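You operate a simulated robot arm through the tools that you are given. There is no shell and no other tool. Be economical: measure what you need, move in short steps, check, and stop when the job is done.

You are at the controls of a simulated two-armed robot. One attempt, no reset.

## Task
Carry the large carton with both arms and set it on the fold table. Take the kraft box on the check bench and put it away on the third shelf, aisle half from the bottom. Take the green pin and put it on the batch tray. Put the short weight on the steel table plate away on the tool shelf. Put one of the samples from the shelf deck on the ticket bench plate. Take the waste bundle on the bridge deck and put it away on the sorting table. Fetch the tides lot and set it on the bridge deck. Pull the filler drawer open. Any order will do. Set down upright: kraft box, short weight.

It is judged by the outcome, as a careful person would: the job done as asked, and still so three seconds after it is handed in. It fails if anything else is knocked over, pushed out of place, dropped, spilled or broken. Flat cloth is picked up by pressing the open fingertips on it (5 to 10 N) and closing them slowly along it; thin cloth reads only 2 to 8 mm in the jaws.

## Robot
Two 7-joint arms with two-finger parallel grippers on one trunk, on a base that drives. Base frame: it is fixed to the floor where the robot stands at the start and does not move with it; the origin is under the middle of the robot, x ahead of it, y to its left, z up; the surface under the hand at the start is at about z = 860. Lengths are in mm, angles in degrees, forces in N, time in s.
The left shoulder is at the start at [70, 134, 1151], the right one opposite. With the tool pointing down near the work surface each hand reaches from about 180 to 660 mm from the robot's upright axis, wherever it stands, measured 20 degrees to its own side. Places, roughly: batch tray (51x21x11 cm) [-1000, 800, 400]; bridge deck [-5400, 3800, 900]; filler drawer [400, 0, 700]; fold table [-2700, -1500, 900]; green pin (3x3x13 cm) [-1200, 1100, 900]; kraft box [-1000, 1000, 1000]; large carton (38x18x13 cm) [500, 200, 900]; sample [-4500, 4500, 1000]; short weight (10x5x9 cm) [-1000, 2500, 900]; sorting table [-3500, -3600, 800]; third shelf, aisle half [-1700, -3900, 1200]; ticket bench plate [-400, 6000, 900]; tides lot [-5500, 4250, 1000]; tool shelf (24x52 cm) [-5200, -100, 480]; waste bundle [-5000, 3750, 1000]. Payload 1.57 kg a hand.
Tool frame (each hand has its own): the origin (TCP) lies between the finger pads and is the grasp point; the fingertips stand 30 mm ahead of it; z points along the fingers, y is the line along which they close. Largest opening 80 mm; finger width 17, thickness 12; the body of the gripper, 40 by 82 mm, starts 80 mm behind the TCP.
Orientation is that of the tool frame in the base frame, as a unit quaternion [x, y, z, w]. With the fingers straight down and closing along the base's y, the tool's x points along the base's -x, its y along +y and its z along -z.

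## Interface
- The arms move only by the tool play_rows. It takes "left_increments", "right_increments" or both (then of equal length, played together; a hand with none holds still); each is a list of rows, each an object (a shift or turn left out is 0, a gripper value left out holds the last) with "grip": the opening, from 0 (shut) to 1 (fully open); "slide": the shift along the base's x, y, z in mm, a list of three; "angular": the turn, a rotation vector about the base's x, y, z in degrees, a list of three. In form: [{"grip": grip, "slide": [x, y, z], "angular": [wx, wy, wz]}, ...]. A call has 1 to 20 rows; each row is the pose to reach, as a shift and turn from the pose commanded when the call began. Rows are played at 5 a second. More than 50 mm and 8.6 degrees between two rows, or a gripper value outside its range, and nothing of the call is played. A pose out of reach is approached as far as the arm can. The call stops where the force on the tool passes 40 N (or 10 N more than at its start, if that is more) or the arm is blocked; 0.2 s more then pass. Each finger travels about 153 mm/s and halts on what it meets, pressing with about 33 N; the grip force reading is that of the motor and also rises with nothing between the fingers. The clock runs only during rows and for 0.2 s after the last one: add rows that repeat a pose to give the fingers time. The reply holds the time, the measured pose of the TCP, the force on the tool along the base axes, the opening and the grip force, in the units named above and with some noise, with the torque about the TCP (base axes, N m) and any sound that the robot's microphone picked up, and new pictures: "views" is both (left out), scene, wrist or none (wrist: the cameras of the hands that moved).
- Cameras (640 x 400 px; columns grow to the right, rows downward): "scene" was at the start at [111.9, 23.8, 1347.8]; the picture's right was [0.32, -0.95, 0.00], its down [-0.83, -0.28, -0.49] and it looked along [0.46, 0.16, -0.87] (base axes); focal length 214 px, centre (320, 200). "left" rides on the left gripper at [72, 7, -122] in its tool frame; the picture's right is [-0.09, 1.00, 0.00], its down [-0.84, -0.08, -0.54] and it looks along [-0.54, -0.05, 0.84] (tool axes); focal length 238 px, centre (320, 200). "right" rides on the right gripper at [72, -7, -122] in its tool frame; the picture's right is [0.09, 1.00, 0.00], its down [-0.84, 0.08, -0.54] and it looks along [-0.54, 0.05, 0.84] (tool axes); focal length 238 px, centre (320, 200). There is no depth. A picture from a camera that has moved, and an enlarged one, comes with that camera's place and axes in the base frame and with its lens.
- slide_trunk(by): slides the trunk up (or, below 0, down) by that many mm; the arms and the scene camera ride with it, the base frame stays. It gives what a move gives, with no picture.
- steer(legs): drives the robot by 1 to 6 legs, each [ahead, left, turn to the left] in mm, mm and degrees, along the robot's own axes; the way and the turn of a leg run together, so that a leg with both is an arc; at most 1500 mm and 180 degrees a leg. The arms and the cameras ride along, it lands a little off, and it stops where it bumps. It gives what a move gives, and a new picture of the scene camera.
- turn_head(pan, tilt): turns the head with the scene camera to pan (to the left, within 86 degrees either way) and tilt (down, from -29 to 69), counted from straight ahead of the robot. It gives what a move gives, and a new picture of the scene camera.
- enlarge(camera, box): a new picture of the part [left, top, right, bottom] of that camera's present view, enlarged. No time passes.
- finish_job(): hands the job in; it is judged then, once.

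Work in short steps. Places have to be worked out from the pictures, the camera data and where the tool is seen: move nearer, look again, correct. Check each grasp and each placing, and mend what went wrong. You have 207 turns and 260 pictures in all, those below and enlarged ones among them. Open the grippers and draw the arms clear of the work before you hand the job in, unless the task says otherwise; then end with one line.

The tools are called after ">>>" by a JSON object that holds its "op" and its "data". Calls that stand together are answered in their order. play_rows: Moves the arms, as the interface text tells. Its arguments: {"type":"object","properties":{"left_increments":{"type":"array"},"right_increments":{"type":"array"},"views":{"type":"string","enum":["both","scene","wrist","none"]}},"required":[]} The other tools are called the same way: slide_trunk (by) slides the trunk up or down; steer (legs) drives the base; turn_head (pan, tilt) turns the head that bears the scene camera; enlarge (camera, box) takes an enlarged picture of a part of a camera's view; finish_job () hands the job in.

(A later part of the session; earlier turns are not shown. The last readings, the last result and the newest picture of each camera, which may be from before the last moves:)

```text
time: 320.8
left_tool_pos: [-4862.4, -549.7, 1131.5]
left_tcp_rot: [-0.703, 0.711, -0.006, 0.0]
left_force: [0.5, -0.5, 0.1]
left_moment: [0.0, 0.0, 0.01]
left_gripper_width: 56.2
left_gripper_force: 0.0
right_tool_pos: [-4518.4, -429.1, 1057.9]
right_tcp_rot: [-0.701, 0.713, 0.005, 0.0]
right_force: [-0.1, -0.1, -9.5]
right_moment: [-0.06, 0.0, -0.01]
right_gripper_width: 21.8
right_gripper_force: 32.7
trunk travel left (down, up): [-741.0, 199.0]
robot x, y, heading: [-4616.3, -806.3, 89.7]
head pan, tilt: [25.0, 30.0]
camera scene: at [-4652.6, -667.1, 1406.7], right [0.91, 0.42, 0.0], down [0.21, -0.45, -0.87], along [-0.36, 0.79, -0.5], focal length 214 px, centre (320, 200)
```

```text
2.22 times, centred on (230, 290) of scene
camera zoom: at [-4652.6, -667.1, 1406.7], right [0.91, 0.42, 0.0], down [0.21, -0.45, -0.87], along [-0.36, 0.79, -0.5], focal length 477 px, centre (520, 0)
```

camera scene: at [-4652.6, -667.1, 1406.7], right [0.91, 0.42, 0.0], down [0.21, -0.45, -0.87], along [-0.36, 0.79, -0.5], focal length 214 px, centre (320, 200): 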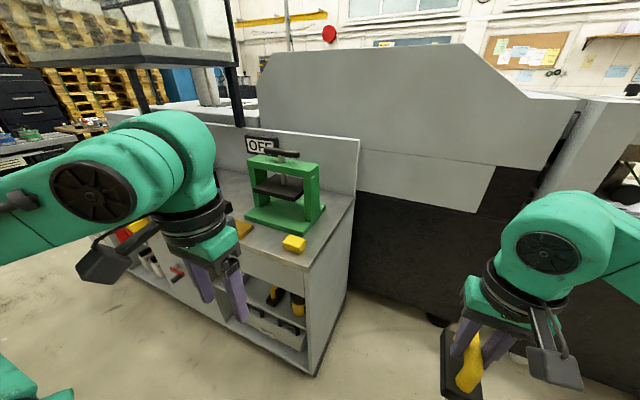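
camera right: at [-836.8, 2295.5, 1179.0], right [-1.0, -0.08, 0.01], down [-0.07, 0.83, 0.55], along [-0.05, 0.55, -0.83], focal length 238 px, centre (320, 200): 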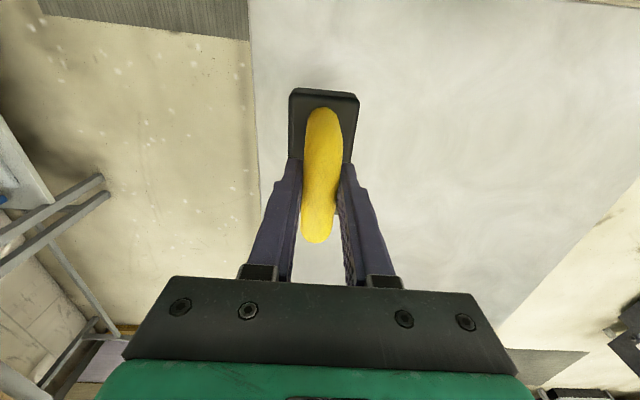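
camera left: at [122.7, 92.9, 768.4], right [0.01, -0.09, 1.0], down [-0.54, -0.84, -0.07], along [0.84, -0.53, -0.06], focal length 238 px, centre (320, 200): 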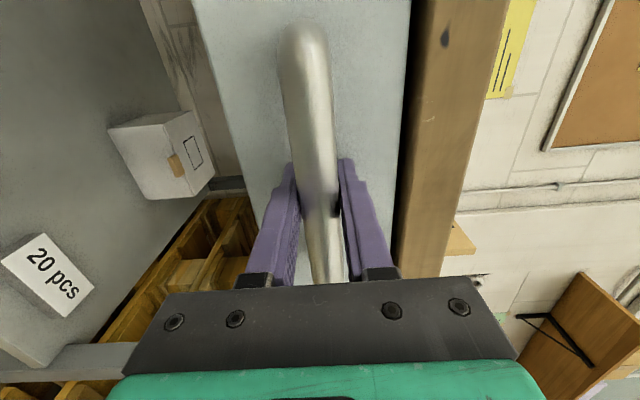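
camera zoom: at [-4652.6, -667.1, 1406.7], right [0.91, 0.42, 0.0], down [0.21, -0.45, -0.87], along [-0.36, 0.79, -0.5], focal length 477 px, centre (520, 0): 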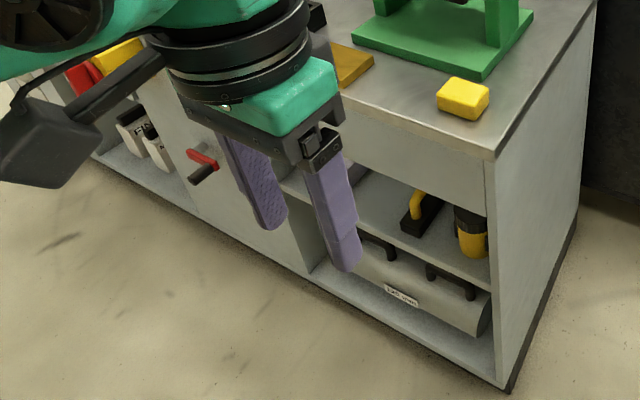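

The shelf is a cubby (z 480–650, x -5465..-4935), so the weight must go in with a tilted hand; I will set it on the counter above and regrip. I move further west and look at the counter and cubby.

>>> {"op": "steer", "data": {"legs": [[0, 480, 0.3]]}}

>>> {"op": "turn_head", "data": {"pan": -5, "tilt": 40}}

```text
time: 323.6
left_tool_pos: [-5343.9, -549.8, 1133.1]
left_tcp_rot: [-0.705, 0.71, -0.006, -0.001]
left_force: [1.0, 0.6, -0.5]
left_moment: [-0.01, 0.0, 0.0]
left_gripper_width: 56.0
left_gripper_force: 0.0
right_tool_pos: [-4998.2, -427.0, 1057.8]
right_tcp_rot: [-0.702, 0.712, 0.006, 0.001]
right_force: [0.3, -0.4, -10.4]
right_moment: [-0.08, -0.02, -0.03]
right_gripper_width: 21.7
right_gripper_force: 33.1
trunk travel left (down, up): [-741.0, 199.0]
robot x, y, heading: [-5097.2, -800.9, 89.8]
head pan, tilt: [25.0, 30.0]
camera scene: at [-5133.4, -665.4, 1406.7], right [0.91, 0.42, 0.0], down [0.21, -0.45, -0.87], along [-0.36, 0.79, -0.5], focal length 214 px, centre (320, 200)
```

scene: 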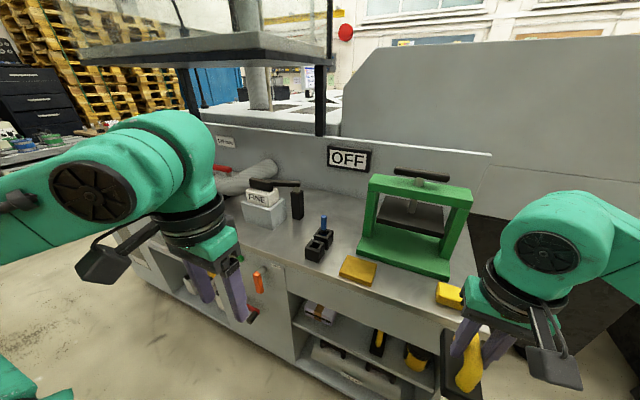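

```text
time: 324.6
left_tool_pos: [-5344.7, -549.5, 1131.8]
left_tcp_rot: [-0.703, 0.711, -0.006, 0.0]
left_force: [0.1, -0.2, -0.4]
left_moment: [0.02, -0.02, -0.01]
left_gripper_width: 55.9
left_gripper_force: 0.2
right_tool_pos: [-4998.3, -426.5, 1056.5]
right_tcp_rot: [-0.703, 0.711, 0.006, 0.0]
right_force: [-1.0, 0.1, -9.9]
right_moment: [-0.05, 0.03, -0.01]
right_gripper_width: 21.3
right_gripper_force: 32.4
trunk travel left (down, up): [-741.0, 199.0]
robot x, y, heading: [-5097.6, -806.7, 90.2]
head pan, tilt: [-5.0, 40.0]
camera scene: at [-5088.9, -662.9, 1391.3], right [1.0, -0.09, 0.0], down [-0.06, -0.64, -0.77], along [0.07, 0.76, -0.64], focal length 214 px, centre (320, 200)
```

scene: 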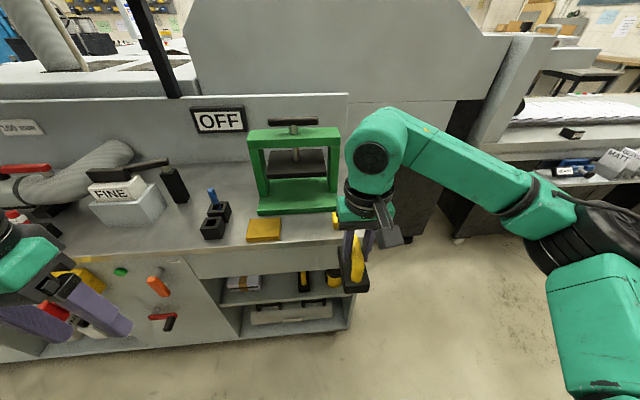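

>>> {"op": "enlarge", "data": {"camera": "scene", "box": [150, 170, 390, 345]}}

```text
2.29 times, centred on (270, 258) of scene
camera zoom: at [-5088.9, -662.9, 1391.3], right [1.0, -0.09, 0.0], down [-0.06, -0.64, -0.77], along [0.07, 0.76, -0.64], focal length 490 px, centre (434, 69)
```

zoom: 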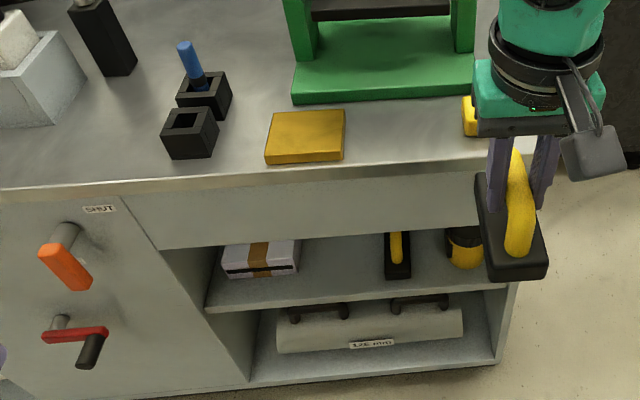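

The free gap on the shelf is x≈-5309..-5139 (between a strapped box and another weight); shelf front y≈-220. A free spot for regripping on the counter is at (-5085, -165). I drive up to it.

>>> {"op": "steer", "data": {"legs": [[150, 85, 0]]}}

>>> {"op": "play_rows", "data": {"right_increments": [{"slide": [0, 40, 0]}, {"slide": [0, 80, -10]}, {"slide": [0, 111, -30]}, {"slide": [0, 111, -60]}, {"slide": [0, 111, -90]}, {"slide": [0, 111, -108]}], "views": "both"}}

```text
time: 326.1
left_tool_pos: [-5429.5, -401.6, 1132.1]
left_tcp_rot: [-0.704, 0.71, -0.005, 0.0]
left_force: [-0.1, -0.2, -0.6]
left_moment: [-0.01, 0.0, 0.0]
left_gripper_width: 56.0
left_gripper_force: 0.1
right_tool_pos: [-5084.4, -278.5, 1057.6]
right_tcp_rot: [-0.702, 0.712, 0.005, 0.002]
right_force: [-0.3, -0.1, -10.0]
right_moment: [-0.04, -0.02, 0.01]
right_gripper_width: 21.7
right_gripper_force: 32.8
trunk travel left (down, up): [-741.0, 199.0]
robot x, y, heading: [-5182.3, -656.8, 90.0]
head pan, tilt: [-5.0, 40.0]
camera scene: at [-5172.9, -515.6, 1391.6], right [1.0, -0.09, 0.0], down [-0.06, -0.64, -0.77], along [0.07, 0.76, -0.64], focal length 214 px, centre (320, 200)
```

scene: 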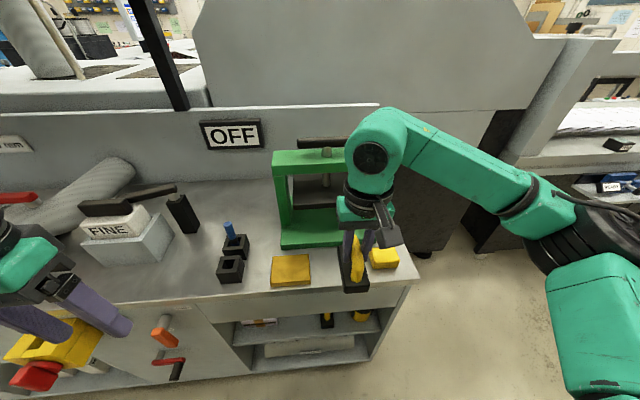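

```text
time: 327.5
left_tool_pos: [-5429.7, -408.3, 1135.7]
left_tcp_rot: [-0.704, 0.71, -0.002, 0.004]
left_force: [0.0, -1.1, 0.8]
left_moment: [0.0, 0.02, -0.03]
left_gripper_width: 56.1
left_gripper_force: 0.1
right_tool_pos: [-5086.2, -175.9, 954.2]
right_tcp_rot: [-0.703, 0.711, 0.007, 0.002]
right_force: [2.7, -23.3, 31.5]
right_moment: [0.56, -0.62, -0.2]
right_gripper_width: 22.0
right_gripper_force: 33.1
trunk travel left (down, up): [-741.0, 199.0]
robot x, y, heading: [-5180.8, -652.4, 90.2]
head pan, tilt: [-5.0, 40.0]
camera scene: at [-5174.0, -525.5, 1393.0], right [1.0, -0.09, 0.0], down [-0.06, -0.63, -0.77], along [0.07, 0.77, -0.64], focal length 214 px, centre (320, 200)
camera right: at [-5078.5, -250.7, 1075.2], right [-1.0, -0.08, 0.01], down [-0.06, 0.83, 0.55], along [-0.05, 0.55, -0.83], focal length 238 px, centre (320, 200)
```

scene: 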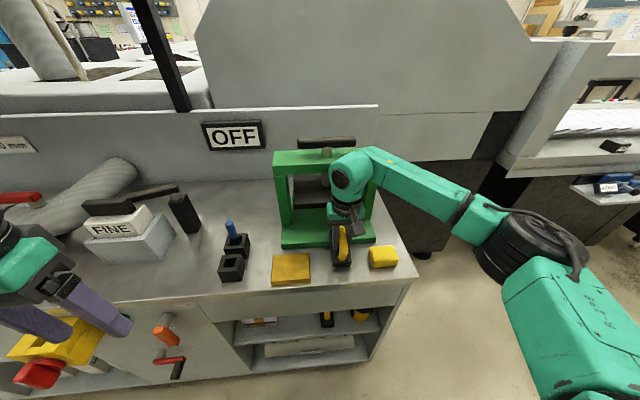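
right: 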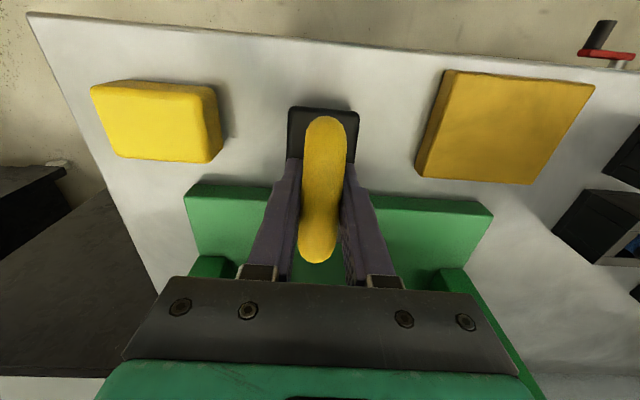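

The weight's far end met the press's green base. I raise it, move back 17 mm, and set it down in the space in front.

>>> {"op": "play_rows", "data": {"right_increments": [{"slide": [0, 0, 10]}, {"slide": [0, -8, 20]}, {"slide": [0, -17, 20]}, {"slide": [0, -17, 5]}, {"slide": [0, -17, -8]}, {"slide": [0, -17, -15]}, {"slide": [0, -17, -20]}, {"slide": [0, -17, -25]}, {"slide": [0, -17, -30]}], "views": "wrist"}}

```text
time: 328.8
left_tool_pos: [-5430.2, -406.2, 1133.0]
left_tcp_rot: [-0.704, 0.71, -0.004, 0.003]
left_force: [0.1, 0.2, 0.2]
left_moment: [0.0, 0.04, -0.01]
left_gripper_width: 56.0
left_gripper_force: 0.0
right_tool_pos: [-5085.6, -184.3, 951.9]
right_tcp_rot: [-0.701, 0.713, 0.019, 0.006]
right_force: [0.9, -9.6, 23.2]
right_moment: [-1.01, -0.86, -0.12]
right_gripper_width: 21.6
right_gripper_force: 33.1
trunk travel left (down, up): [-741.0, 199.0]
robot x, y, heading: [-5180.0, -655.6, 89.8]
head pan, tilt: [-5.0, 40.0]
stopped in row 6 (right hand): the force on the tool passed its limit at 59 N (the readings are from after the stop); the commanded pose is now the measured one
camera right: at [-5076.9, -261.5, 1071.5], right [-1.0, -0.08, 0.02], down [-0.05, 0.82, 0.57], along [-0.06, 0.57, -0.82], focal length 238 px, centre (320, 200)
```

right: 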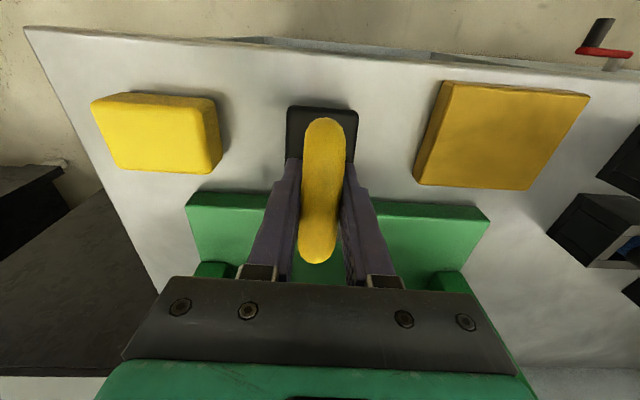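

The contact is now under the weight itself: the counter is at z≈884. I level the hand 2° and release, then rise.

>>> {"op": "play_rows", "data": {"right_increments": [{"slide": [0, 0, 1], "angular": [-1, 0, 0]}, {"slide": [0, 0, 0], "angular": [-2, 0, 0]}, {"slide": [0, 0, 0], "angular": [-2, 0, 0], "grip": 0.35}, {"slide": [0, 0, 0], "angular": [-2, 0, 0], "grip": 0.5}, {"slide": [0, 0, 0], "angular": [-2, 0, 0], "grip": 0.7}, {"slide": [0, 0, 40], "angular": [-2, 0, 0]}, {"slide": [0, 0, 85], "angular": [-2, 0, 0]}, {"slide": [0, -20, 120], "angular": [-2, 0, 0]}], "views": "wrist"}}

```text
time: 329.9
left_tool_pos: [-5432.4, -405.1, 1133.0]
left_tcp_rot: [-0.705, 0.71, -0.006, 0.003]
left_force: [-0.3, 0.5, -0.2]
left_moment: [-0.02, -0.01, 0.01]
left_gripper_width: 56.0
left_gripper_force: 0.2
right_tool_pos: [-5093.6, -183.0, 953.8]
right_tcp_rot: [-0.704, 0.71, 0.011, -0.009]
right_force: [-7.2, -11.0, 18.8]
right_moment: [-0.2, -0.25, -0.27]
right_gripper_width: 50.1
right_gripper_force: 0.1
trunk travel left (down, up): [-741.0, 199.0]
robot x, y, heading: [-5179.9, -651.2, 89.9]
head pan, tilt: [-5.0, 40.0]
stopped in row 5 (right hand): the force on the tool passed its limit at 44 N (the readings are from after the stop); the commanded pose is now the measured one
camera right: at [-5083.0, -256.3, 1074.8], right [-1.0, -0.09, 0.03], down [-0.06, 0.84, 0.55], along [-0.07, 0.54, -0.84], focal length 238 px, centre (320, 200)
```

right: 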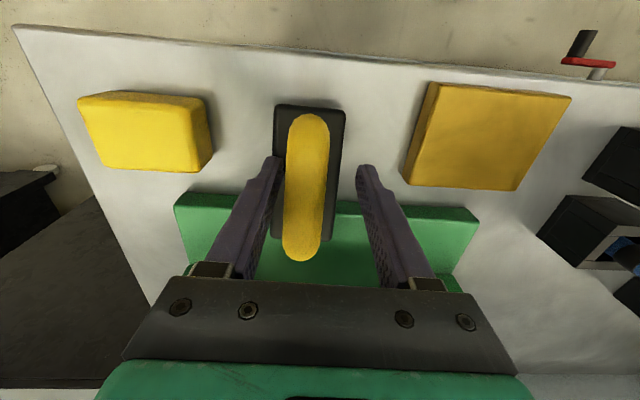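

The fingers are open but something still pushes the hand: likely the press's top handle against the gripper body. I rise and back away gently, then look.

>>> {"op": "play_rows", "data": {"right_increments": [{"slide": [0, -3, 10]}, {"slide": [0, -6, 30]}, {"slide": [0, -6, 60]}, {"slide": [0, -6, 90]}, {"slide": [0, -30, 120]}, {"slide": [0, -70, 140]}], "views": "both"}}

>>> {"op": "enlarge", "data": {"camera": "scene", "box": [200, 120, 440, 295]}}

```text
time: 331.3
left_tool_pos: [-5431.5, -402.1, 1132.1]
left_tcp_rot: [-0.704, 0.71, -0.005, 0.002]
left_force: [-0.6, -0.4, 0.3]
left_moment: [0.05, -0.01, 0.01]
left_gripper_width: 55.9
left_gripper_force: 0.0
right_tool_pos: [-5089.0, -250.0, 1090.3]
right_tcp_rot: [-0.703, 0.711, 0.008, -0.008]
right_force: [-1.0, -0.3, 0.8]
right_moment: [0.0, 0.01, -0.04]
right_gripper_width: 56.3
right_gripper_force: 0.0
trunk travel left (down, up): [-741.0, 199.0]
robot x, y, heading: [-5184.1, -655.0, 89.6]
head pan, tilt: [-5.0, 40.0]
camera scene: at [-5174.7, -516.2, 1391.7], right [1.0, -0.09, 0.0], down [-0.06, -0.64, -0.77], along [0.07, 0.76, -0.64], focal length 214 px, centre (320, 200)
camera right: at [-5080.2, -323.1, 1211.9], right [-1.0, -0.08, 0.02], down [-0.06, 0.84, 0.54], along [-0.06, 0.54, -0.84], focal length 238 px, centre (320, 200)
```

scene: 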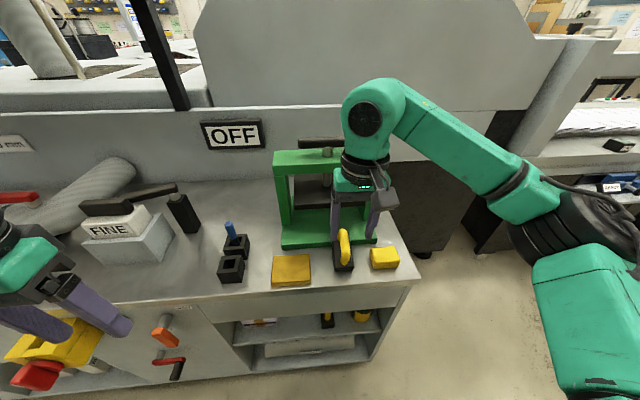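
right: 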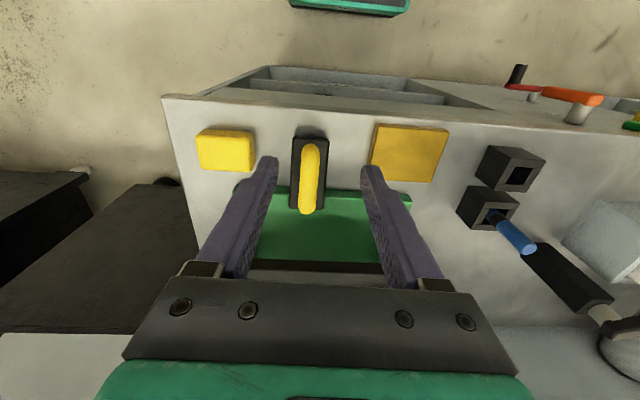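

```text
2.29 times, centred on (320, 208) of scene
camera zoom: at [-5174.7, -516.2, 1391.7], right [1.0, -0.09, 0.0], down [-0.06, -0.64, -0.77], along [0.07, 0.76, -0.64], focal length 490 px, centre (320, 183)
```

zoom: 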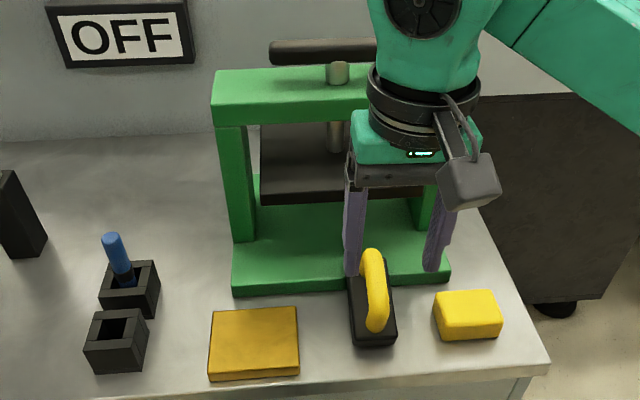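

The weight stands upright on the counter in front of the press. I now tilt the hand 50° forward to regrip it by the handle from the front.

>>> {"op": "play_rows", "data": {"right_increments": [{"slide": [1, -8, -8], "angular": [8.3, -1.3, 0]}, {"slide": [2, -16, -16], "angular": [16.6, -1.3, 0]}, {"slide": [3, -24, -24], "angular": [25, -1.3, 0]}, {"slide": [4, -32, -32], "angular": [33.3, -1.3, 0]}, {"slide": [4, -38, -44], "angular": [41.6, -1.3, 0]}, {"slide": [4, -44, -53], "angular": [50, -1.3, 0]}, {"slide": [4, -44, -53], "angular": [50, -1.3, 0]}], "views": "both"}}

```text
time: 332.9
left_tool_pos: [-5431.2, -400.4, 1132.6]
left_tcp_rot: [-0.704, 0.71, -0.006, 0.001]
left_force: [-0.2, -0.2, -0.5]
left_moment: [0.02, 0.06, -0.05]
left_gripper_width: 55.9
left_gripper_force: 0.0
right_tool_pos: [-5084.3, -287.7, 1042.4]
right_tcp_rot: [-0.655, 0.655, 0.268, 0.265]
right_force: [0.8, -0.7, 0.0]
right_moment: [-0.02, 0.0, 0.04]
right_gripper_width: 56.1
right_gripper_force: 0.1
right hand out of reach, approached as far as the arm can: row 6, 7
trunk travel left (down, up): [-741.0, 199.0]
robot x, y, heading: [-5181.8, -651.5, 89.8]
head pan, tilt: [-5.0, 40.0]
camera scene: at [-5174.5, -513.9, 1391.4], right [1.0, -0.09, 0.0], down [-0.06, -0.64, -0.77], along [0.07, 0.76, -0.64], focal length 214 px, centre (320, 200)
camera right: at [-5077.5, -425.9, 1079.0], right [-1.0, -0.07, -0.06], down [-0.07, 0.22, 0.97], along [-0.05, 0.97, -0.22], focal length 238 px, centre (320, 200)
```

scene: 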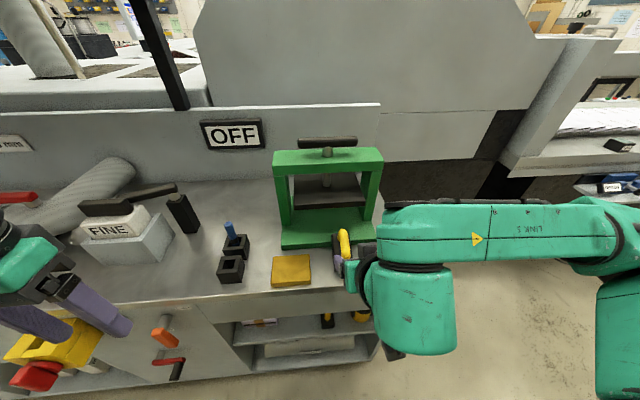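
right: 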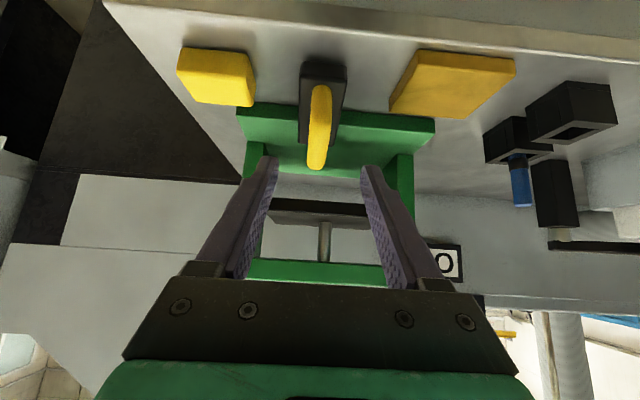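

The handle top is at z≈990 (counter ≈900). I move in along the finger direction and grip the bar at z≈975.

>>> {"op": "play_rows", "data": {"right_increments": [{"slide": [0, 30, -20]}, {"slide": [1, 60, -40]}, {"slide": [1, 82, -55]}, {"slide": [1, 100, -67]}, {"slide": [1, 100, -67], "grip": 0.4}, {"slide": [1, 100, -67], "grip": 0.1}, {"slide": [1, 100, -67], "grip": 0}, {"slide": [1, 100, -67], "grip": 0}], "views": "wrist"}}

```text
time: 334.7
left_tool_pos: [-5430.8, -400.7, 1131.7]
left_tcp_rot: [-0.705, 0.709, -0.006, 0.001]
left_force: [0.3, 0.3, 0.2]
left_moment: [0.01, -0.01, 0.0]
left_gripper_width: 55.9
left_gripper_force: 0.0
right_tool_pos: [-5085.2, -187.9, 976.5]
right_tcp_rot: [-0.654, 0.656, 0.267, 0.266]
right_force: [-0.1, 2.9, 0.2]
right_moment: [0.05, 0.01, -0.04]
right_gripper_width: 21.5
right_gripper_force: 33.3
trunk travel left (down, up): [-741.0, 199.0]
robot x, y, heading: [-5182.0, -652.7, 89.8]
head pan, tilt: [-5.0, 40.0]
camera right: at [-5077.4, -325.5, 1013.5], right [-1.0, -0.07, -0.06], down [-0.07, 0.22, 0.97], along [-0.05, 0.97, -0.23], focal length 238 px, centre (320, 200)
```

right: 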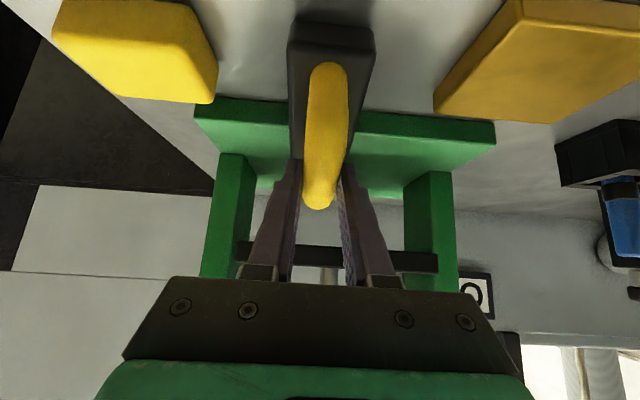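

Gripped. I lift and draw the weight back off the counter.

>>> {"op": "play_rows", "data": {"right_increments": [{"slide": [0, 0, 12]}, {"slide": [0, 0, 30]}, {"slide": [0, -10, 55]}, {"slide": [0, -40, 75]}, {"slide": [0, -75, 80]}, {"slide": [0, -110, 80]}], "views": "both"}}

```text
time: 336.1
left_tool_pos: [-5431.9, -400.7, 1131.6]
left_tcp_rot: [-0.705, 0.71, -0.005, 0.0]
left_force: [-0.3, 0.1, -0.7]
left_moment: [0.03, 0.02, 0.02]
left_gripper_width: 56.2
left_gripper_force: 0.0
right_tool_pos: [-5097.7, -294.5, 1057.2]
right_tcp_rot: [0.67, -0.638, -0.273, -0.263]
right_force: [-0.6, -0.6, -9.6]
right_moment: [-0.1, -0.04, 0.0]
right_gripper_width: 21.6
right_gripper_force: 32.7
right hand out of reach, approached as far as the arm can: row 6
trunk travel left (down, up): [-741.0, 199.0]
robot x, y, heading: [-5186.8, -646.9, 89.8]
head pan, tilt: [-5.0, 40.0]
camera scene: at [-5175.8, -514.3, 1391.4], right [1.0, -0.09, 0.0], down [-0.06, -0.64, -0.77], along [0.07, 0.76, -0.64], focal length 214 px, centre (320, 200)
camera right: at [-5082.8, -431.7, 1092.8], right [-0.99, -0.11, -0.07], down [-0.09, 0.21, 0.97], along [-0.1, 0.97, -0.22], focal length 238 px, centre (320, 200)
```

scene: 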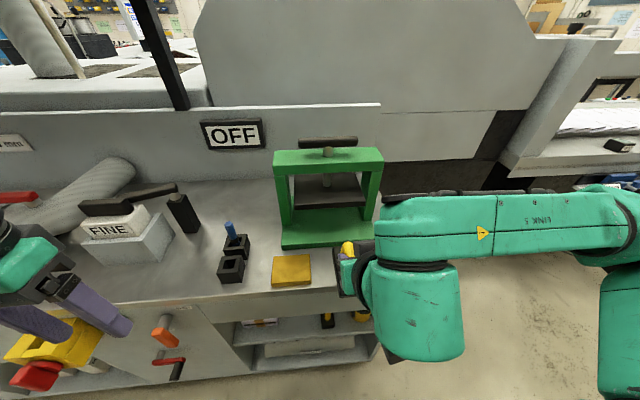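
right: 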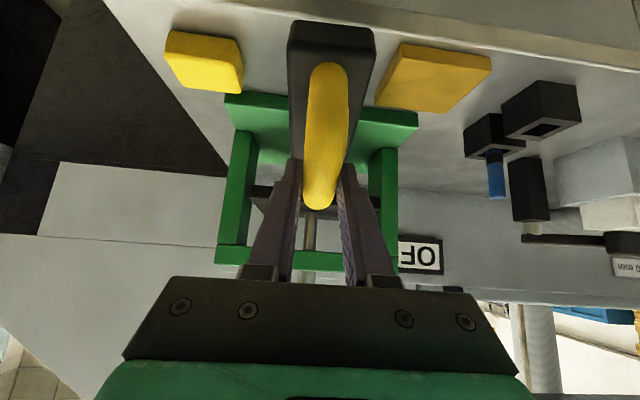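

The weight hangs upright from the tilted hand. I back off, align with the free gap (x≈-5224) and lower the trunk to look into the cubby.

>>> {"op": "steer", "data": {"legs": [[-230, 126, 0]]}}

>>> {"op": "slide_trunk", "data": {"by": -400}}

>>> {"op": "turn_head", "data": {"pan": 0, "tilt": 32}}

>>> {"op": "enlarge", "data": {"camera": "right", "box": [0, 0, 640, 400]}}

```text
time: 338.0
left_tool_pos: [-5557.2, -629.5, 1131.3]
left_tcp_rot: [-0.705, 0.709, -0.007, -0.001]
left_force: [-0.7, -0.1, 0.4]
left_moment: [-0.01, -0.01, 0.02]
left_gripper_width: 56.2
left_gripper_force: 0.1
right_tool_pos: [-5221.9, -521.9, 1056.8]
right_tcp_rot: [0.67, -0.638, -0.274, -0.263]
right_force: [0.6, 1.1, -9.6]
right_moment: [-0.11, -0.02, 0.03]
right_gripper_width: 21.5
right_gripper_force: 33.0
trunk travel left (down, up): [-741.0, 199.0]
robot x, y, heading: [-5304.6, -886.8, 89.9]
head pan, tilt: [-5.0, 40.0]
camera scene: at [-5300.3, -742.1, 1391.1], right [1.0, -0.09, 0.0], down [-0.06, -0.64, -0.76], along [0.07, 0.76, -0.64], focal length 214 px, centre (320, 200)
```

scene: 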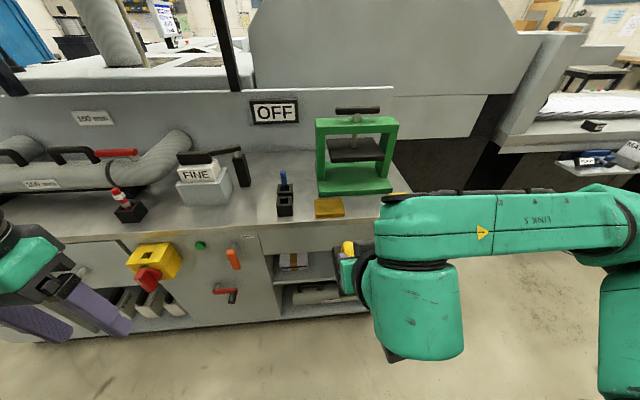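

```text
time: 341.8
left_tool_pos: [-5556.7, -631.8, 732.6]
left_tcp_rot: [-0.705, 0.709, -0.006, 0.0]
left_force: [-0.3, 0.2, 0.0]
left_moment: [-0.03, -0.02, 0.01]
left_gripper_width: 56.2
left_gripper_force: 0.0
right_tool_pos: [-5220.9, -523.5, 657.1]
right_tcp_rot: [0.67, -0.637, -0.274, -0.263]
right_force: [0.3, 0.6, -9.7]
right_moment: [-0.15, 0.01, 0.0]
right_gripper_width: 21.7
right_gripper_force: 33.3
trunk travel left (down, up): [-341.0, 599.0]
robot x, y, heading: [-5307.7, -881.2, 90.1]
head pan, tilt: [-5.0, 40.0]
```

```text
time: 342.5
left_tool_pos: [-5557.4, -631.8, 731.3]
left_tcp_rot: [-0.704, 0.71, -0.006, 0.0]
left_force: [0.5, 0.2, 0.0]
left_moment: [-0.04, 0.0, 0.0]
left_gripper_width: 56.0
left_gripper_force: 0.0
right_tool_pos: [-5222.8, -523.6, 657.6]
right_tcp_rot: [0.67, -0.637, -0.275, -0.264]
right_force: [0.5, 0.1, -9.5]
right_moment: [-0.14, -0.01, -0.01]
right_gripper_width: 21.4
right_gripper_force: 33.0
trunk travel left (down, up): [-341.0, 599.0]
robot x, y, heading: [-5307.2, -883.8, 89.9]
head pan, tilt: [0.0, 32.0]
camera scene: at [-5308.5, -739.1, 1003.5], right [1.0, 0.0, 0.0], down [0.0, -0.53, -0.85], along [0.0, 0.85, -0.53], focal length 214 px, centre (320, 200)
```

scene: 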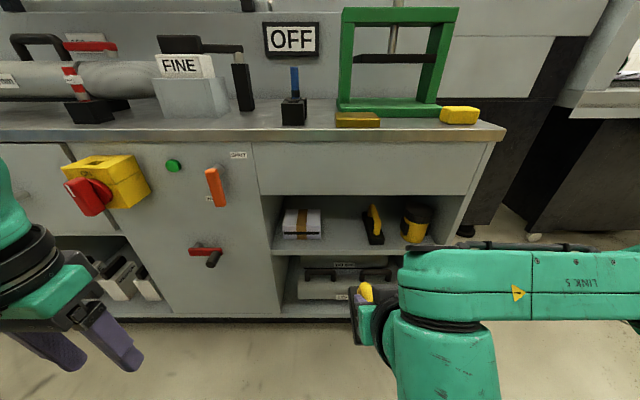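

```text
1.00 times, centred on (320, 200) of right (not enlarged: the box is as wide or as high as the picture)
camera zoom: at [-5208.6, -661.0, 692.6], right [-0.99, -0.11, -0.07], down [-0.09, 0.21, 0.97], along [-0.1, 0.97, -0.22], focal length 238 px, centre (320, 200)
```

zoom: 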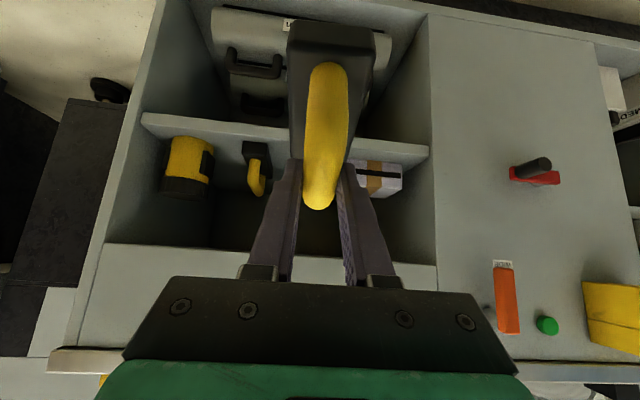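

From two views: shelf z≈502, front y≈-241, opening top ≈712, free gap x -5304..-5163. The weight's bottom is 92 mm below the TCP. I set height and x, then drive in partway.

>>> {"op": "play_rows", "data": {"right_increments": [{"slide": [-6, 0, -24], "angular": [0, 0, -1.3]}, {"slide": [-12, 0, -46], "angular": [0, 0, -2.6]}, {"slide": [-12, 0, -46], "angular": [0, 0, -2.6]}], "views": "none"}}

>>> {"op": "steer", "data": {"legs": [[150, 0, 0]]}}

>>> {"op": "enlarge", "data": {"camera": "right", "box": [0, 0, 640, 400]}}

```text
time: 343.3
left_tool_pos: [-5557.5, -631.4, 732.0]
left_tcp_rot: [-0.705, 0.71, -0.006, 0.001]
left_force: [-0.4, -0.5, 0.2]
left_moment: [0.02, -0.03, 0.0]
left_gripper_width: 56.1
left_gripper_force: 0.1
right_tool_pos: [-5232.0, -523.2, 611.2]
right_tcp_rot: [0.655, -0.653, -0.268, -0.27]
right_force: [-0.8, 0.0, -10.6]
right_moment: [-0.15, -0.03, -0.01]
right_gripper_width: 21.5
right_gripper_force: 32.8
trunk travel left (down, up): [-341.0, 599.0]
robot x, y, heading: [-5306.7, -878.9, 90.2]
head pan, tilt: [0.0, 32.0]
```

```text
time: 344.6
left_tool_pos: [-5557.9, -480.6, 731.2]
left_tcp_rot: [-0.704, 0.71, -0.007, 0.0]
left_force: [0.7, -0.2, -0.9]
left_moment: [-0.01, 0.03, 0.0]
left_gripper_width: 56.0
left_gripper_force: 0.0
right_tool_pos: [-5232.3, -373.7, 609.7]
right_tcp_rot: [0.656, -0.652, -0.268, -0.269]
right_force: [0.5, 0.3, -10.8]
right_moment: [-0.14, -0.01, 0.0]
right_gripper_width: 21.6
right_gripper_force: 32.8
trunk travel left (down, up): [-341.0, 599.0]
robot x, y, heading: [-5308.3, -731.2, 90.1]
head pan, tilt: [0.0, 32.0]
camera scene: at [-5308.5, -588.6, 1003.4], right [1.0, 0.0, 0.0], down [0.0, -0.53, -0.85], along [0.0, 0.85, -0.53], focal length 214 px, centre (320, 200)
```

scene: 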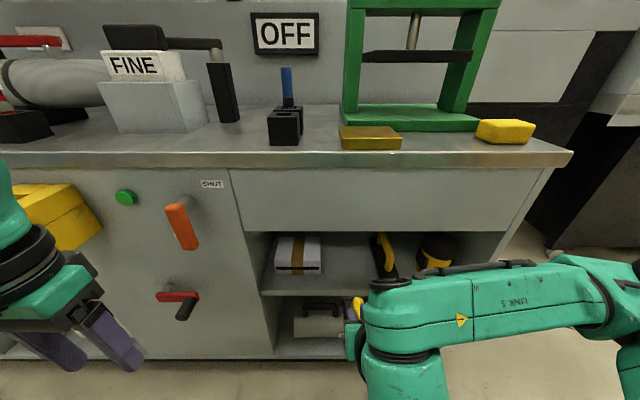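

```text
1.00 times, centred on (320, 200) of right (not enlarged: the box is as wide or as high as the picture)
camera zoom: at [-5225.5, -510.8, 646.4], right [-1.0, -0.07, -0.07], down [-0.08, 0.21, 0.97], along [-0.05, 0.97, -0.22], focal length 238 px, centre (320, 200)
```

zoom: 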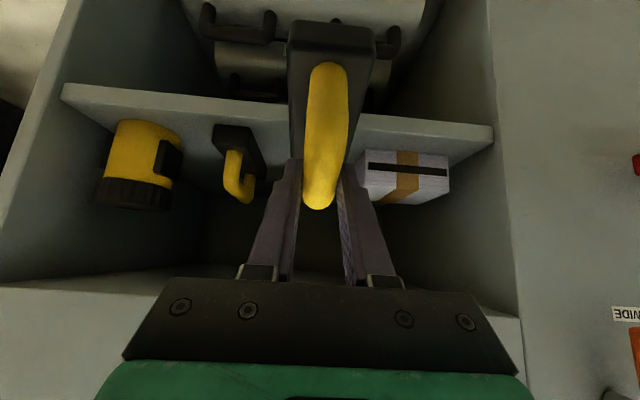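

Lateral alignment and height are good. I reach in 188 mm, slowly.

>>> {"op": "play_rows", "data": {"right_increments": [{"slide": [1, 35, 0]}, {"slide": [2, 70, 0]}, {"slide": [2, 105, 0]}, {"slide": [2, 135, 0]}, {"slide": [2, 160, 0]}, {"slide": [2, 180, 0]}, {"slide": [2, 188, 0]}], "views": "both"}}

```text
time: 346.0
left_tool_pos: [-5556.5, -479.5, 730.9]
left_tcp_rot: [-0.704, 0.71, -0.008, 0.0]
left_force: [0.0, 0.5, -0.5]
left_moment: [-0.06, 0.02, -0.02]
left_gripper_width: 55.9
left_gripper_force: 0.1
right_tool_pos: [-5231.7, -205.9, 601.7]
right_tcp_rot: [0.66, -0.655, -0.259, -0.262]
right_force: [-0.7, 0.8, -10.9]
right_moment: [-0.11, -0.02, 0.0]
right_gripper_width: 21.5
right_gripper_force: 33.2
trunk travel left (down, up): [-341.0, 599.0]
robot x, y, heading: [-5307.5, -730.7, 89.7]
head pan, tilt: [0.0, 32.0]
stopped in row 6 (right hand): the force on the tool passed its limit at 64 N (the readings are from after the stop); the commanded pose is now the measured one
camera scene: at [-5308.6, -587.8, 1003.2], right [1.0, 0.0, 0.0], down [0.0, -0.53, -0.85], along [0.0, 0.85, -0.53], focal length 214 px, centre (320, 200)
camera right: at [-5224.2, -342.0, 640.7], right [-0.99, -0.07, -0.07], down [-0.09, 0.24, 0.97], along [-0.05, 0.97, -0.24], focal length 238 px, centre (320, 200)
```

scene: 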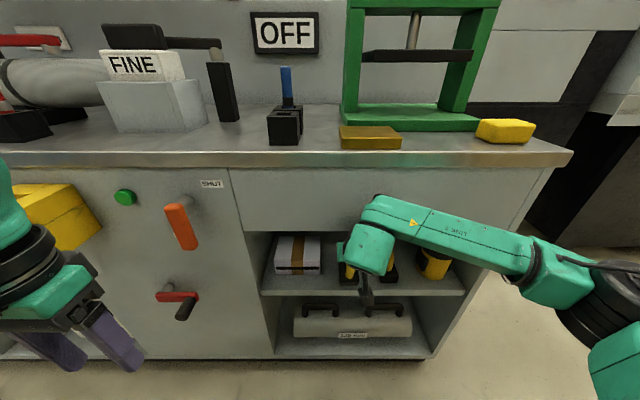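
right: 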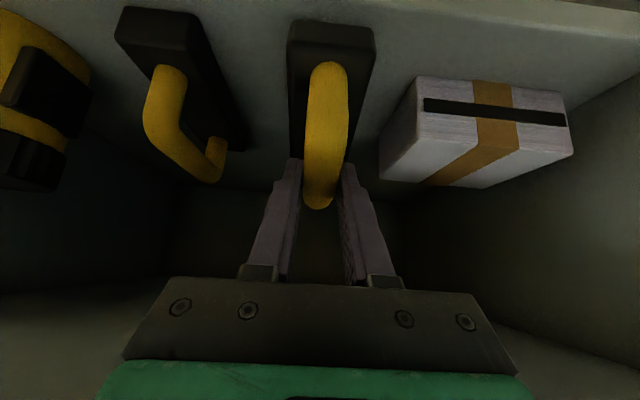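

The gripper touched the apron above; the weight is inside but near the edge. I lower 6 mm, go in a little further, then set down.

>>> {"op": "play_rows", "data": {"right_increments": [{"slide": [0, 0, -4]}, {"slide": [0, 4, -7]}, {"slide": [0, 10, -8]}, {"slide": [0, 14, -9]}, {"slide": [0, 14, -13]}, {"slide": [0, 14, -17]}], "views": "wrist"}}

```text
time: 347.0
left_tool_pos: [-5557.9, -480.6, 730.6]
left_tcp_rot: [-0.704, 0.71, -0.007, -0.001]
left_force: [-0.4, 0.8, -0.4]
left_moment: [0.0, 0.0, -0.04]
left_gripper_width: 55.8
left_gripper_force: 0.1
right_tool_pos: [-5232.4, -194.7, 589.8]
right_tcp_rot: [0.663, -0.655, -0.255, -0.259]
right_force: [-0.4, 1.0, -10.7]
right_moment: [-0.12, 0.01, -0.02]
right_gripper_width: 21.7
right_gripper_force: 33.2
trunk travel left (down, up): [-341.0, 599.0]
robot x, y, heading: [-5303.7, -736.9, 89.8]
head pan, tilt: [0.0, 32.0]
stopped in row 4 (right hand): the force on the tool passed its limit at 44 N (the readings are from after the stop); the commanded pose is now the measured one
camera right: at [-5224.8, -331.6, 630.2], right [-0.99, -0.08, -0.07], down [-0.09, 0.25, 0.96], along [-0.06, 0.97, -0.25], focal length 238 px, centre (320, 200)
```

right: 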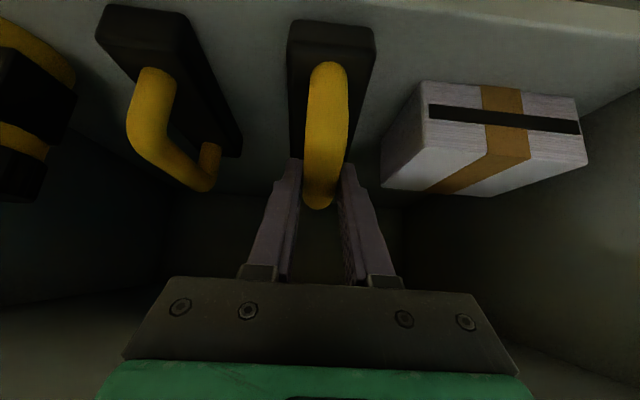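

I level the hand by 2° (weight pitched slightly) and lower to contact.

>>> {"op": "play_rows", "data": {"right_increments": [{"slide": [0, 0, -2], "angular": [2, 0, 0]}, {"slide": [0, 1, -5], "angular": [2.2, 0, 0]}, {"slide": [0, 1, -8], "angular": [2.2, 0, 0]}, {"slide": [0, 1, -11], "angular": [2.2, 0, 0]}, {"slide": [0, 1, -14], "angular": [2.2, 0, 0]}, {"slide": [0, 1, -17], "angular": [2.2, 0, 0]}, {"slide": [0, 1, -20], "angular": [2.2, 0, 0]}], "views": "wrist"}}

```text
time: 348.6
left_tool_pos: [-5556.3, -484.4, 732.0]
left_tcp_rot: [-0.704, 0.71, -0.005, 0.001]
left_force: [1.1, 0.6, 0.9]
left_moment: [-0.02, 0.05, -0.04]
left_gripper_width: 56.0
left_gripper_force: 0.1
right_tool_pos: [-5232.2, -193.3, 578.2]
right_tcp_rot: [0.655, -0.647, -0.276, -0.276]
right_force: [5.5, 11.7, 25.1]
right_moment: [0.05, -0.07, 0.0]
right_gripper_width: 21.5
right_gripper_force: 33.4
trunk travel left (down, up): [-341.0, 599.0]
robot x, y, heading: [-5310.0, -730.8, 89.7]
head pan, tilt: [0.0, 32.0]
camera right: at [-5224.5, -332.2, 610.9], right [-0.99, -0.07, -0.07], down [-0.09, 0.19, 0.98], along [-0.06, 0.98, -0.2], focal length 238 px, centre (320, 200)
```

right: 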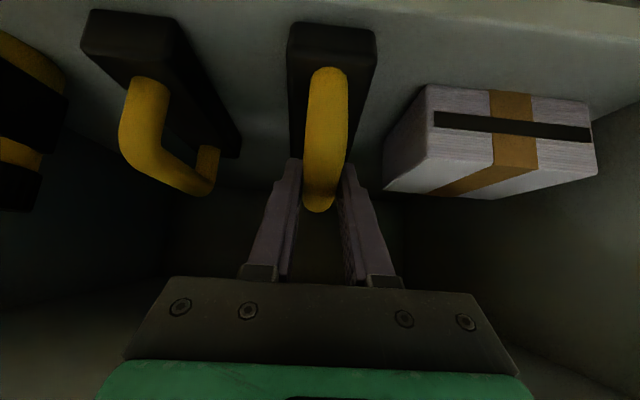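

The weight rests on the shelf (z≈486), about 20 mm inside the edge. I release and withdraw straight back.

>>> {"op": "play_rows", "data": {"right_increments": [{"slide": [0, 0, 2]}, {"slide": [0, 0, 2], "grip": 0.35}, {"slide": [0, 0, 2], "grip": 0.5}, {"slide": [0, 0, 2], "grip": 0.6}, {"slide": [0, -15, 3]}, {"slide": [0, -40, 4]}, {"slide": [0, -80, 4]}, {"slide": [0, -120, 4]}, {"slide": [0, -155, 4]}], "views": "both"}}

```text
time: 350.6
left_tool_pos: [-5556.0, -483.6, 731.8]
left_tcp_rot: [-0.704, 0.711, -0.005, 0.0]
left_force: [-0.2, -0.5, -0.8]
left_moment: [0.01, 0.0, 0.0]
left_gripper_width: 56.2
left_gripper_force: 0.0
right_tool_pos: [-5233.7, -349.6, 577.1]
right_tcp_rot: [0.656, -0.648, -0.271, -0.274]
right_force: [0.2, 0.2, -0.1]
right_moment: [-0.02, 0.01, -0.02]
right_gripper_width: 48.0
right_gripper_force: 0.1
trunk travel left (down, up): [-341.0, 599.0]
robot x, y, heading: [-5309.5, -733.6, 89.9]
head pan, tilt: [0.0, 32.0]
camera scene: at [-5308.4, -591.5, 1003.7], right [1.0, 0.0, 0.0], down [0.0, -0.53, -0.85], along [0.0, 0.85, -0.53], focal length 214 px, centre (320, 200)
camera right: at [-5225.4, -489.1, 611.4], right [-0.99, -0.07, -0.07], down [-0.09, 0.2, 0.98], along [-0.06, 0.98, -0.21], focal length 238 px, centre (320, 200)
```

scene: 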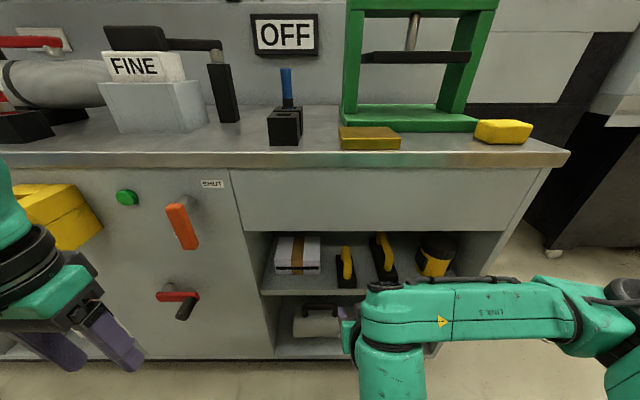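
right: 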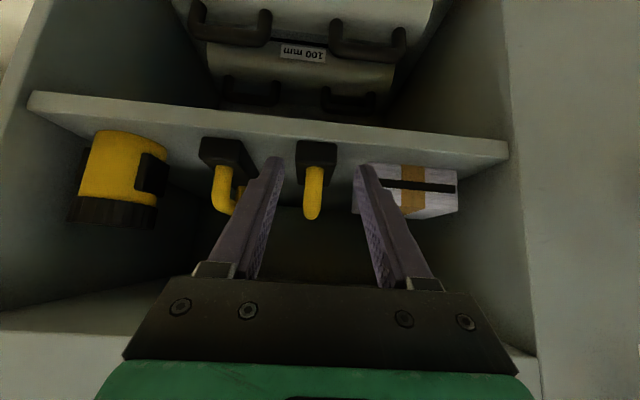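

The short weight is on the tool shelf, upright. Next the bridge deck in the northwest. I raise the trunk, return the right hand to pointing down and drive back east, then north.

>>> {"op": "slide_trunk", "data": {"by": 400}}

>>> {"op": "play_rows", "data": {"right_increments": [{"slide": [0, 0, 10], "angular": [-8, 0, 0]}, {"slide": [0, 0, 20], "angular": [-16, 0, 0]}, {"slide": [0, 0, 30], "angular": [-24, 0, 0]}, {"slide": [0, 0, 40], "angular": [-32, 0, 0]}, {"slide": [0, 0, 50], "angular": [-40, 0, 0]}, {"slide": [0, 0, 60], "angular": [-45, 0, 0], "grip": 1}], "views": "none"}}

>>> {"op": "steer", "data": {"legs": [[-70, -1470, 0], [0, -1470, 0], [0, -1470, 0], [0, -470, 0], [1450, 0, 0], [1030, 0, 0]]}}

>>> {"op": "steer", "data": {"legs": [[0, 0, 90], [1000, 0, 0], [1450, -330, 0], [700, 0, 0]]}}

```text
time: 354.5
left_tool_pos: [-5556.8, -482.2, 1131.8]
left_tcp_rot: [-0.704, 0.71, -0.006, 0.0]
left_force: [-0.8, 0.5, -0.4]
left_moment: [-0.04, -0.01, -0.05]
left_gripper_width: 56.2
left_gripper_force: 0.1
right_tool_pos: [-5232.9, -351.5, 977.5]
right_tcp_rot: [0.657, -0.648, -0.271, -0.273]
right_force: [0.1, 0.8, 0.1]
right_moment: [0.01, 0.0, 0.02]
right_gripper_width: 48.2
right_gripper_force: 0.0
trunk travel left (down, up): [-741.0, 199.0]
robot x, y, heading: [-5307.4, -731.4, 89.8]
head pan, tilt: [0.0, 32.0]
```

```text
time: 355.9
left_tool_pos: [-5557.5, -482.2, 1131.5]
left_tcp_rot: [-0.704, 0.71, -0.006, 0.001]
left_force: [0.3, 0.3, -0.2]
left_moment: [-0.04, -0.03, 0.03]
left_gripper_width: 55.9
left_gripper_force: 0.1
right_tool_pos: [-5234.8, -349.4, 1037.0]
right_tcp_rot: [0.711, -0.703, -0.001, 0.0]
right_force: [0.7, -0.9, 0.1]
right_moment: [0.0, -0.01, 0.0]
right_gripper_width: 80.0
right_gripper_force: 0.0
trunk travel left (down, up): [-741.0, 199.0]
robot x, y, heading: [-5308.2, -734.2, 89.8]
head pan, tilt: [0.0, 32.0]
```

```text
time: 391.0
left_tool_pos: [-680.7, 1938.4, 1132.9]
left_tcp_rot: [-0.705, 0.709, -0.006, 0.001]
left_force: [-0.9, 0.2, 1.2]
left_moment: [-0.01, 0.0, -0.01]
left_gripper_width: 56.2
left_gripper_force: 0.0
right_tool_pos: [-359.7, 2071.2, 1035.8]
right_tcp_rot: [0.712, -0.702, -0.003, -0.002]
right_force: [0.3, 0.5, -0.3]
right_moment: [0.01, 0.0, 0.0]
right_gripper_width: 80.0
right_gripper_force: 0.1
trunk travel left (down, up): [-741.0, 199.0]
robot x, y, heading: [-433.4, 1684.0, 89.9]
head pan, tilt: [0.0, 32.0]
camera scene: at [-432.6, 1830.3, 1403.7], right [1.0, 0.0, 0.0], down [0.0, -0.53, -0.85], along [0.0, 0.85, -0.53], focal length 214 px, centre (320, 200)
```

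scene: 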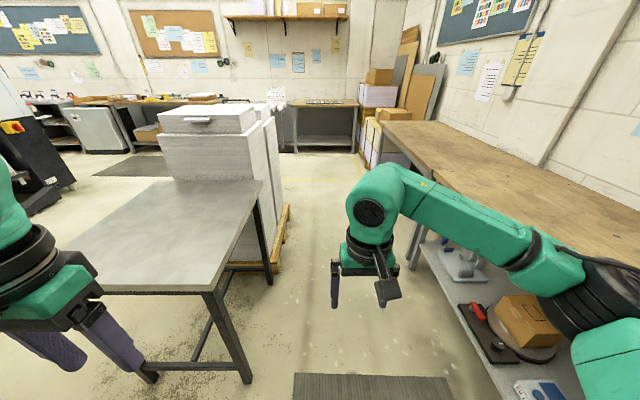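

```text
time: 410.5
left_tool_pos: [-3838.6, 1712.7, 1131.8]
left_tcp_rot: [1.0, 0.005, 0.004, -0.006]
left_force: [-0.6, -0.2, 0.3]
left_moment: [0.0, 0.0, 0.0]
left_gripper_width: 56.1
left_gripper_force: 0.1
right_tool_pos: [-3976.1, 2032.9, 1037.0]
right_tcp_rot: [1.0, 0.015, -0.003, 0.0]
right_force: [-0.7, 0.4, 0.5]
right_moment: [-0.01, -0.01, -0.01]
right_gripper_width: 79.9
right_gripper_force: 0.1
trunk travel left (down, up): [-741.0, 199.0]
robot x, y, heading: [-3592.9, 1963.9, -179.2]
head pan, tilt: [0.0, 32.0]
camera scene: at [-3730.9, 1966.7, 1403.8], right [-0.02, 1.0, 0.0], down [0.53, 0.01, -0.85], along [-0.85, -0.01, -0.53], focal length 214 px, centre (320, 200)
```

scene: 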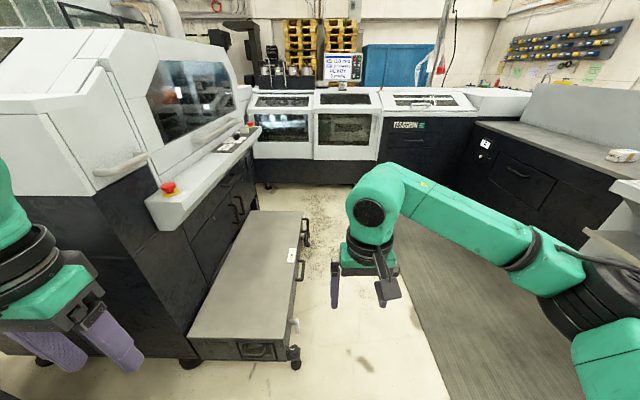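

I look to the right (north-west), where the bridge deck should be.

>>> {"op": "turn_head", "data": {"pan": -45, "tilt": 15}}

```text
time: 411.6
left_tool_pos: [-3838.6, 1713.3, 1132.5]
left_tcp_rot: [1.0, 0.004, 0.004, -0.003]
left_force: [-0.8, -0.3, -0.7]
left_moment: [0.0, 0.02, 0.01]
left_gripper_width: 56.0
left_gripper_force: 0.1
right_tool_pos: [-3975.2, 2033.0, 1037.4]
right_tcp_rot: [1.0, 0.014, -0.003, 0.001]
right_force: [-0.6, 0.2, -0.6]
right_moment: [0.0, -0.01, 0.03]
right_gripper_width: 80.3
right_gripper_force: 0.0
trunk travel left (down, up): [-741.0, 199.0]
robot x, y, heading: [-3590.3, 1964.1, -179.0]
head pan, tilt: [-45.0, 15.0]
camera scene: at [-3709.0, 2033.0, 1431.0], right [0.7, 0.72, 0.0], down [0.19, -0.18, -0.97], along [-0.69, 0.67, -0.26], focal length 214 px, centre (320, 200)
```

scene: 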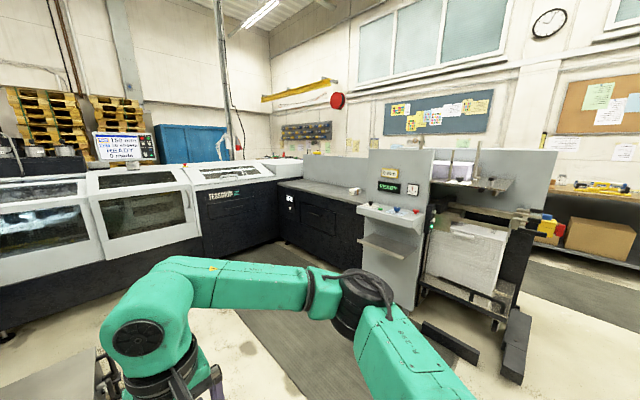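

I enlarge this region for the deck and shelf details.

>>> {"op": "enlarge", "data": {"camera": "scene", "box": [260, 130, 560, 300]}}

```text
2.13 times, centred on (410, 215) of scene
camera zoom: at [-3709.0, 2033.0, 1431.0], right [0.7, 0.72, 0.0], down [0.19, -0.18, -0.97], along [-0.69, 0.67, -0.26], focal length 458 px, centre (128, 168)
```

zoom: 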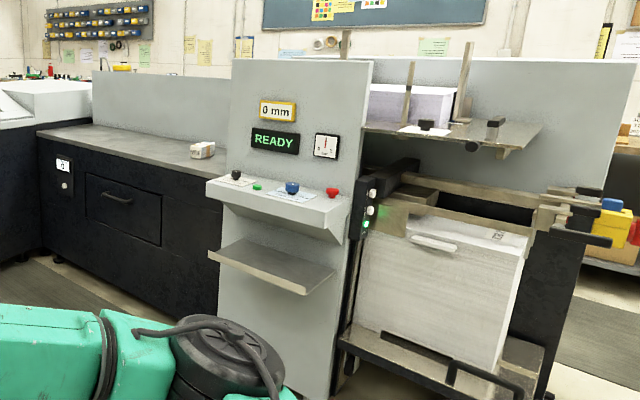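

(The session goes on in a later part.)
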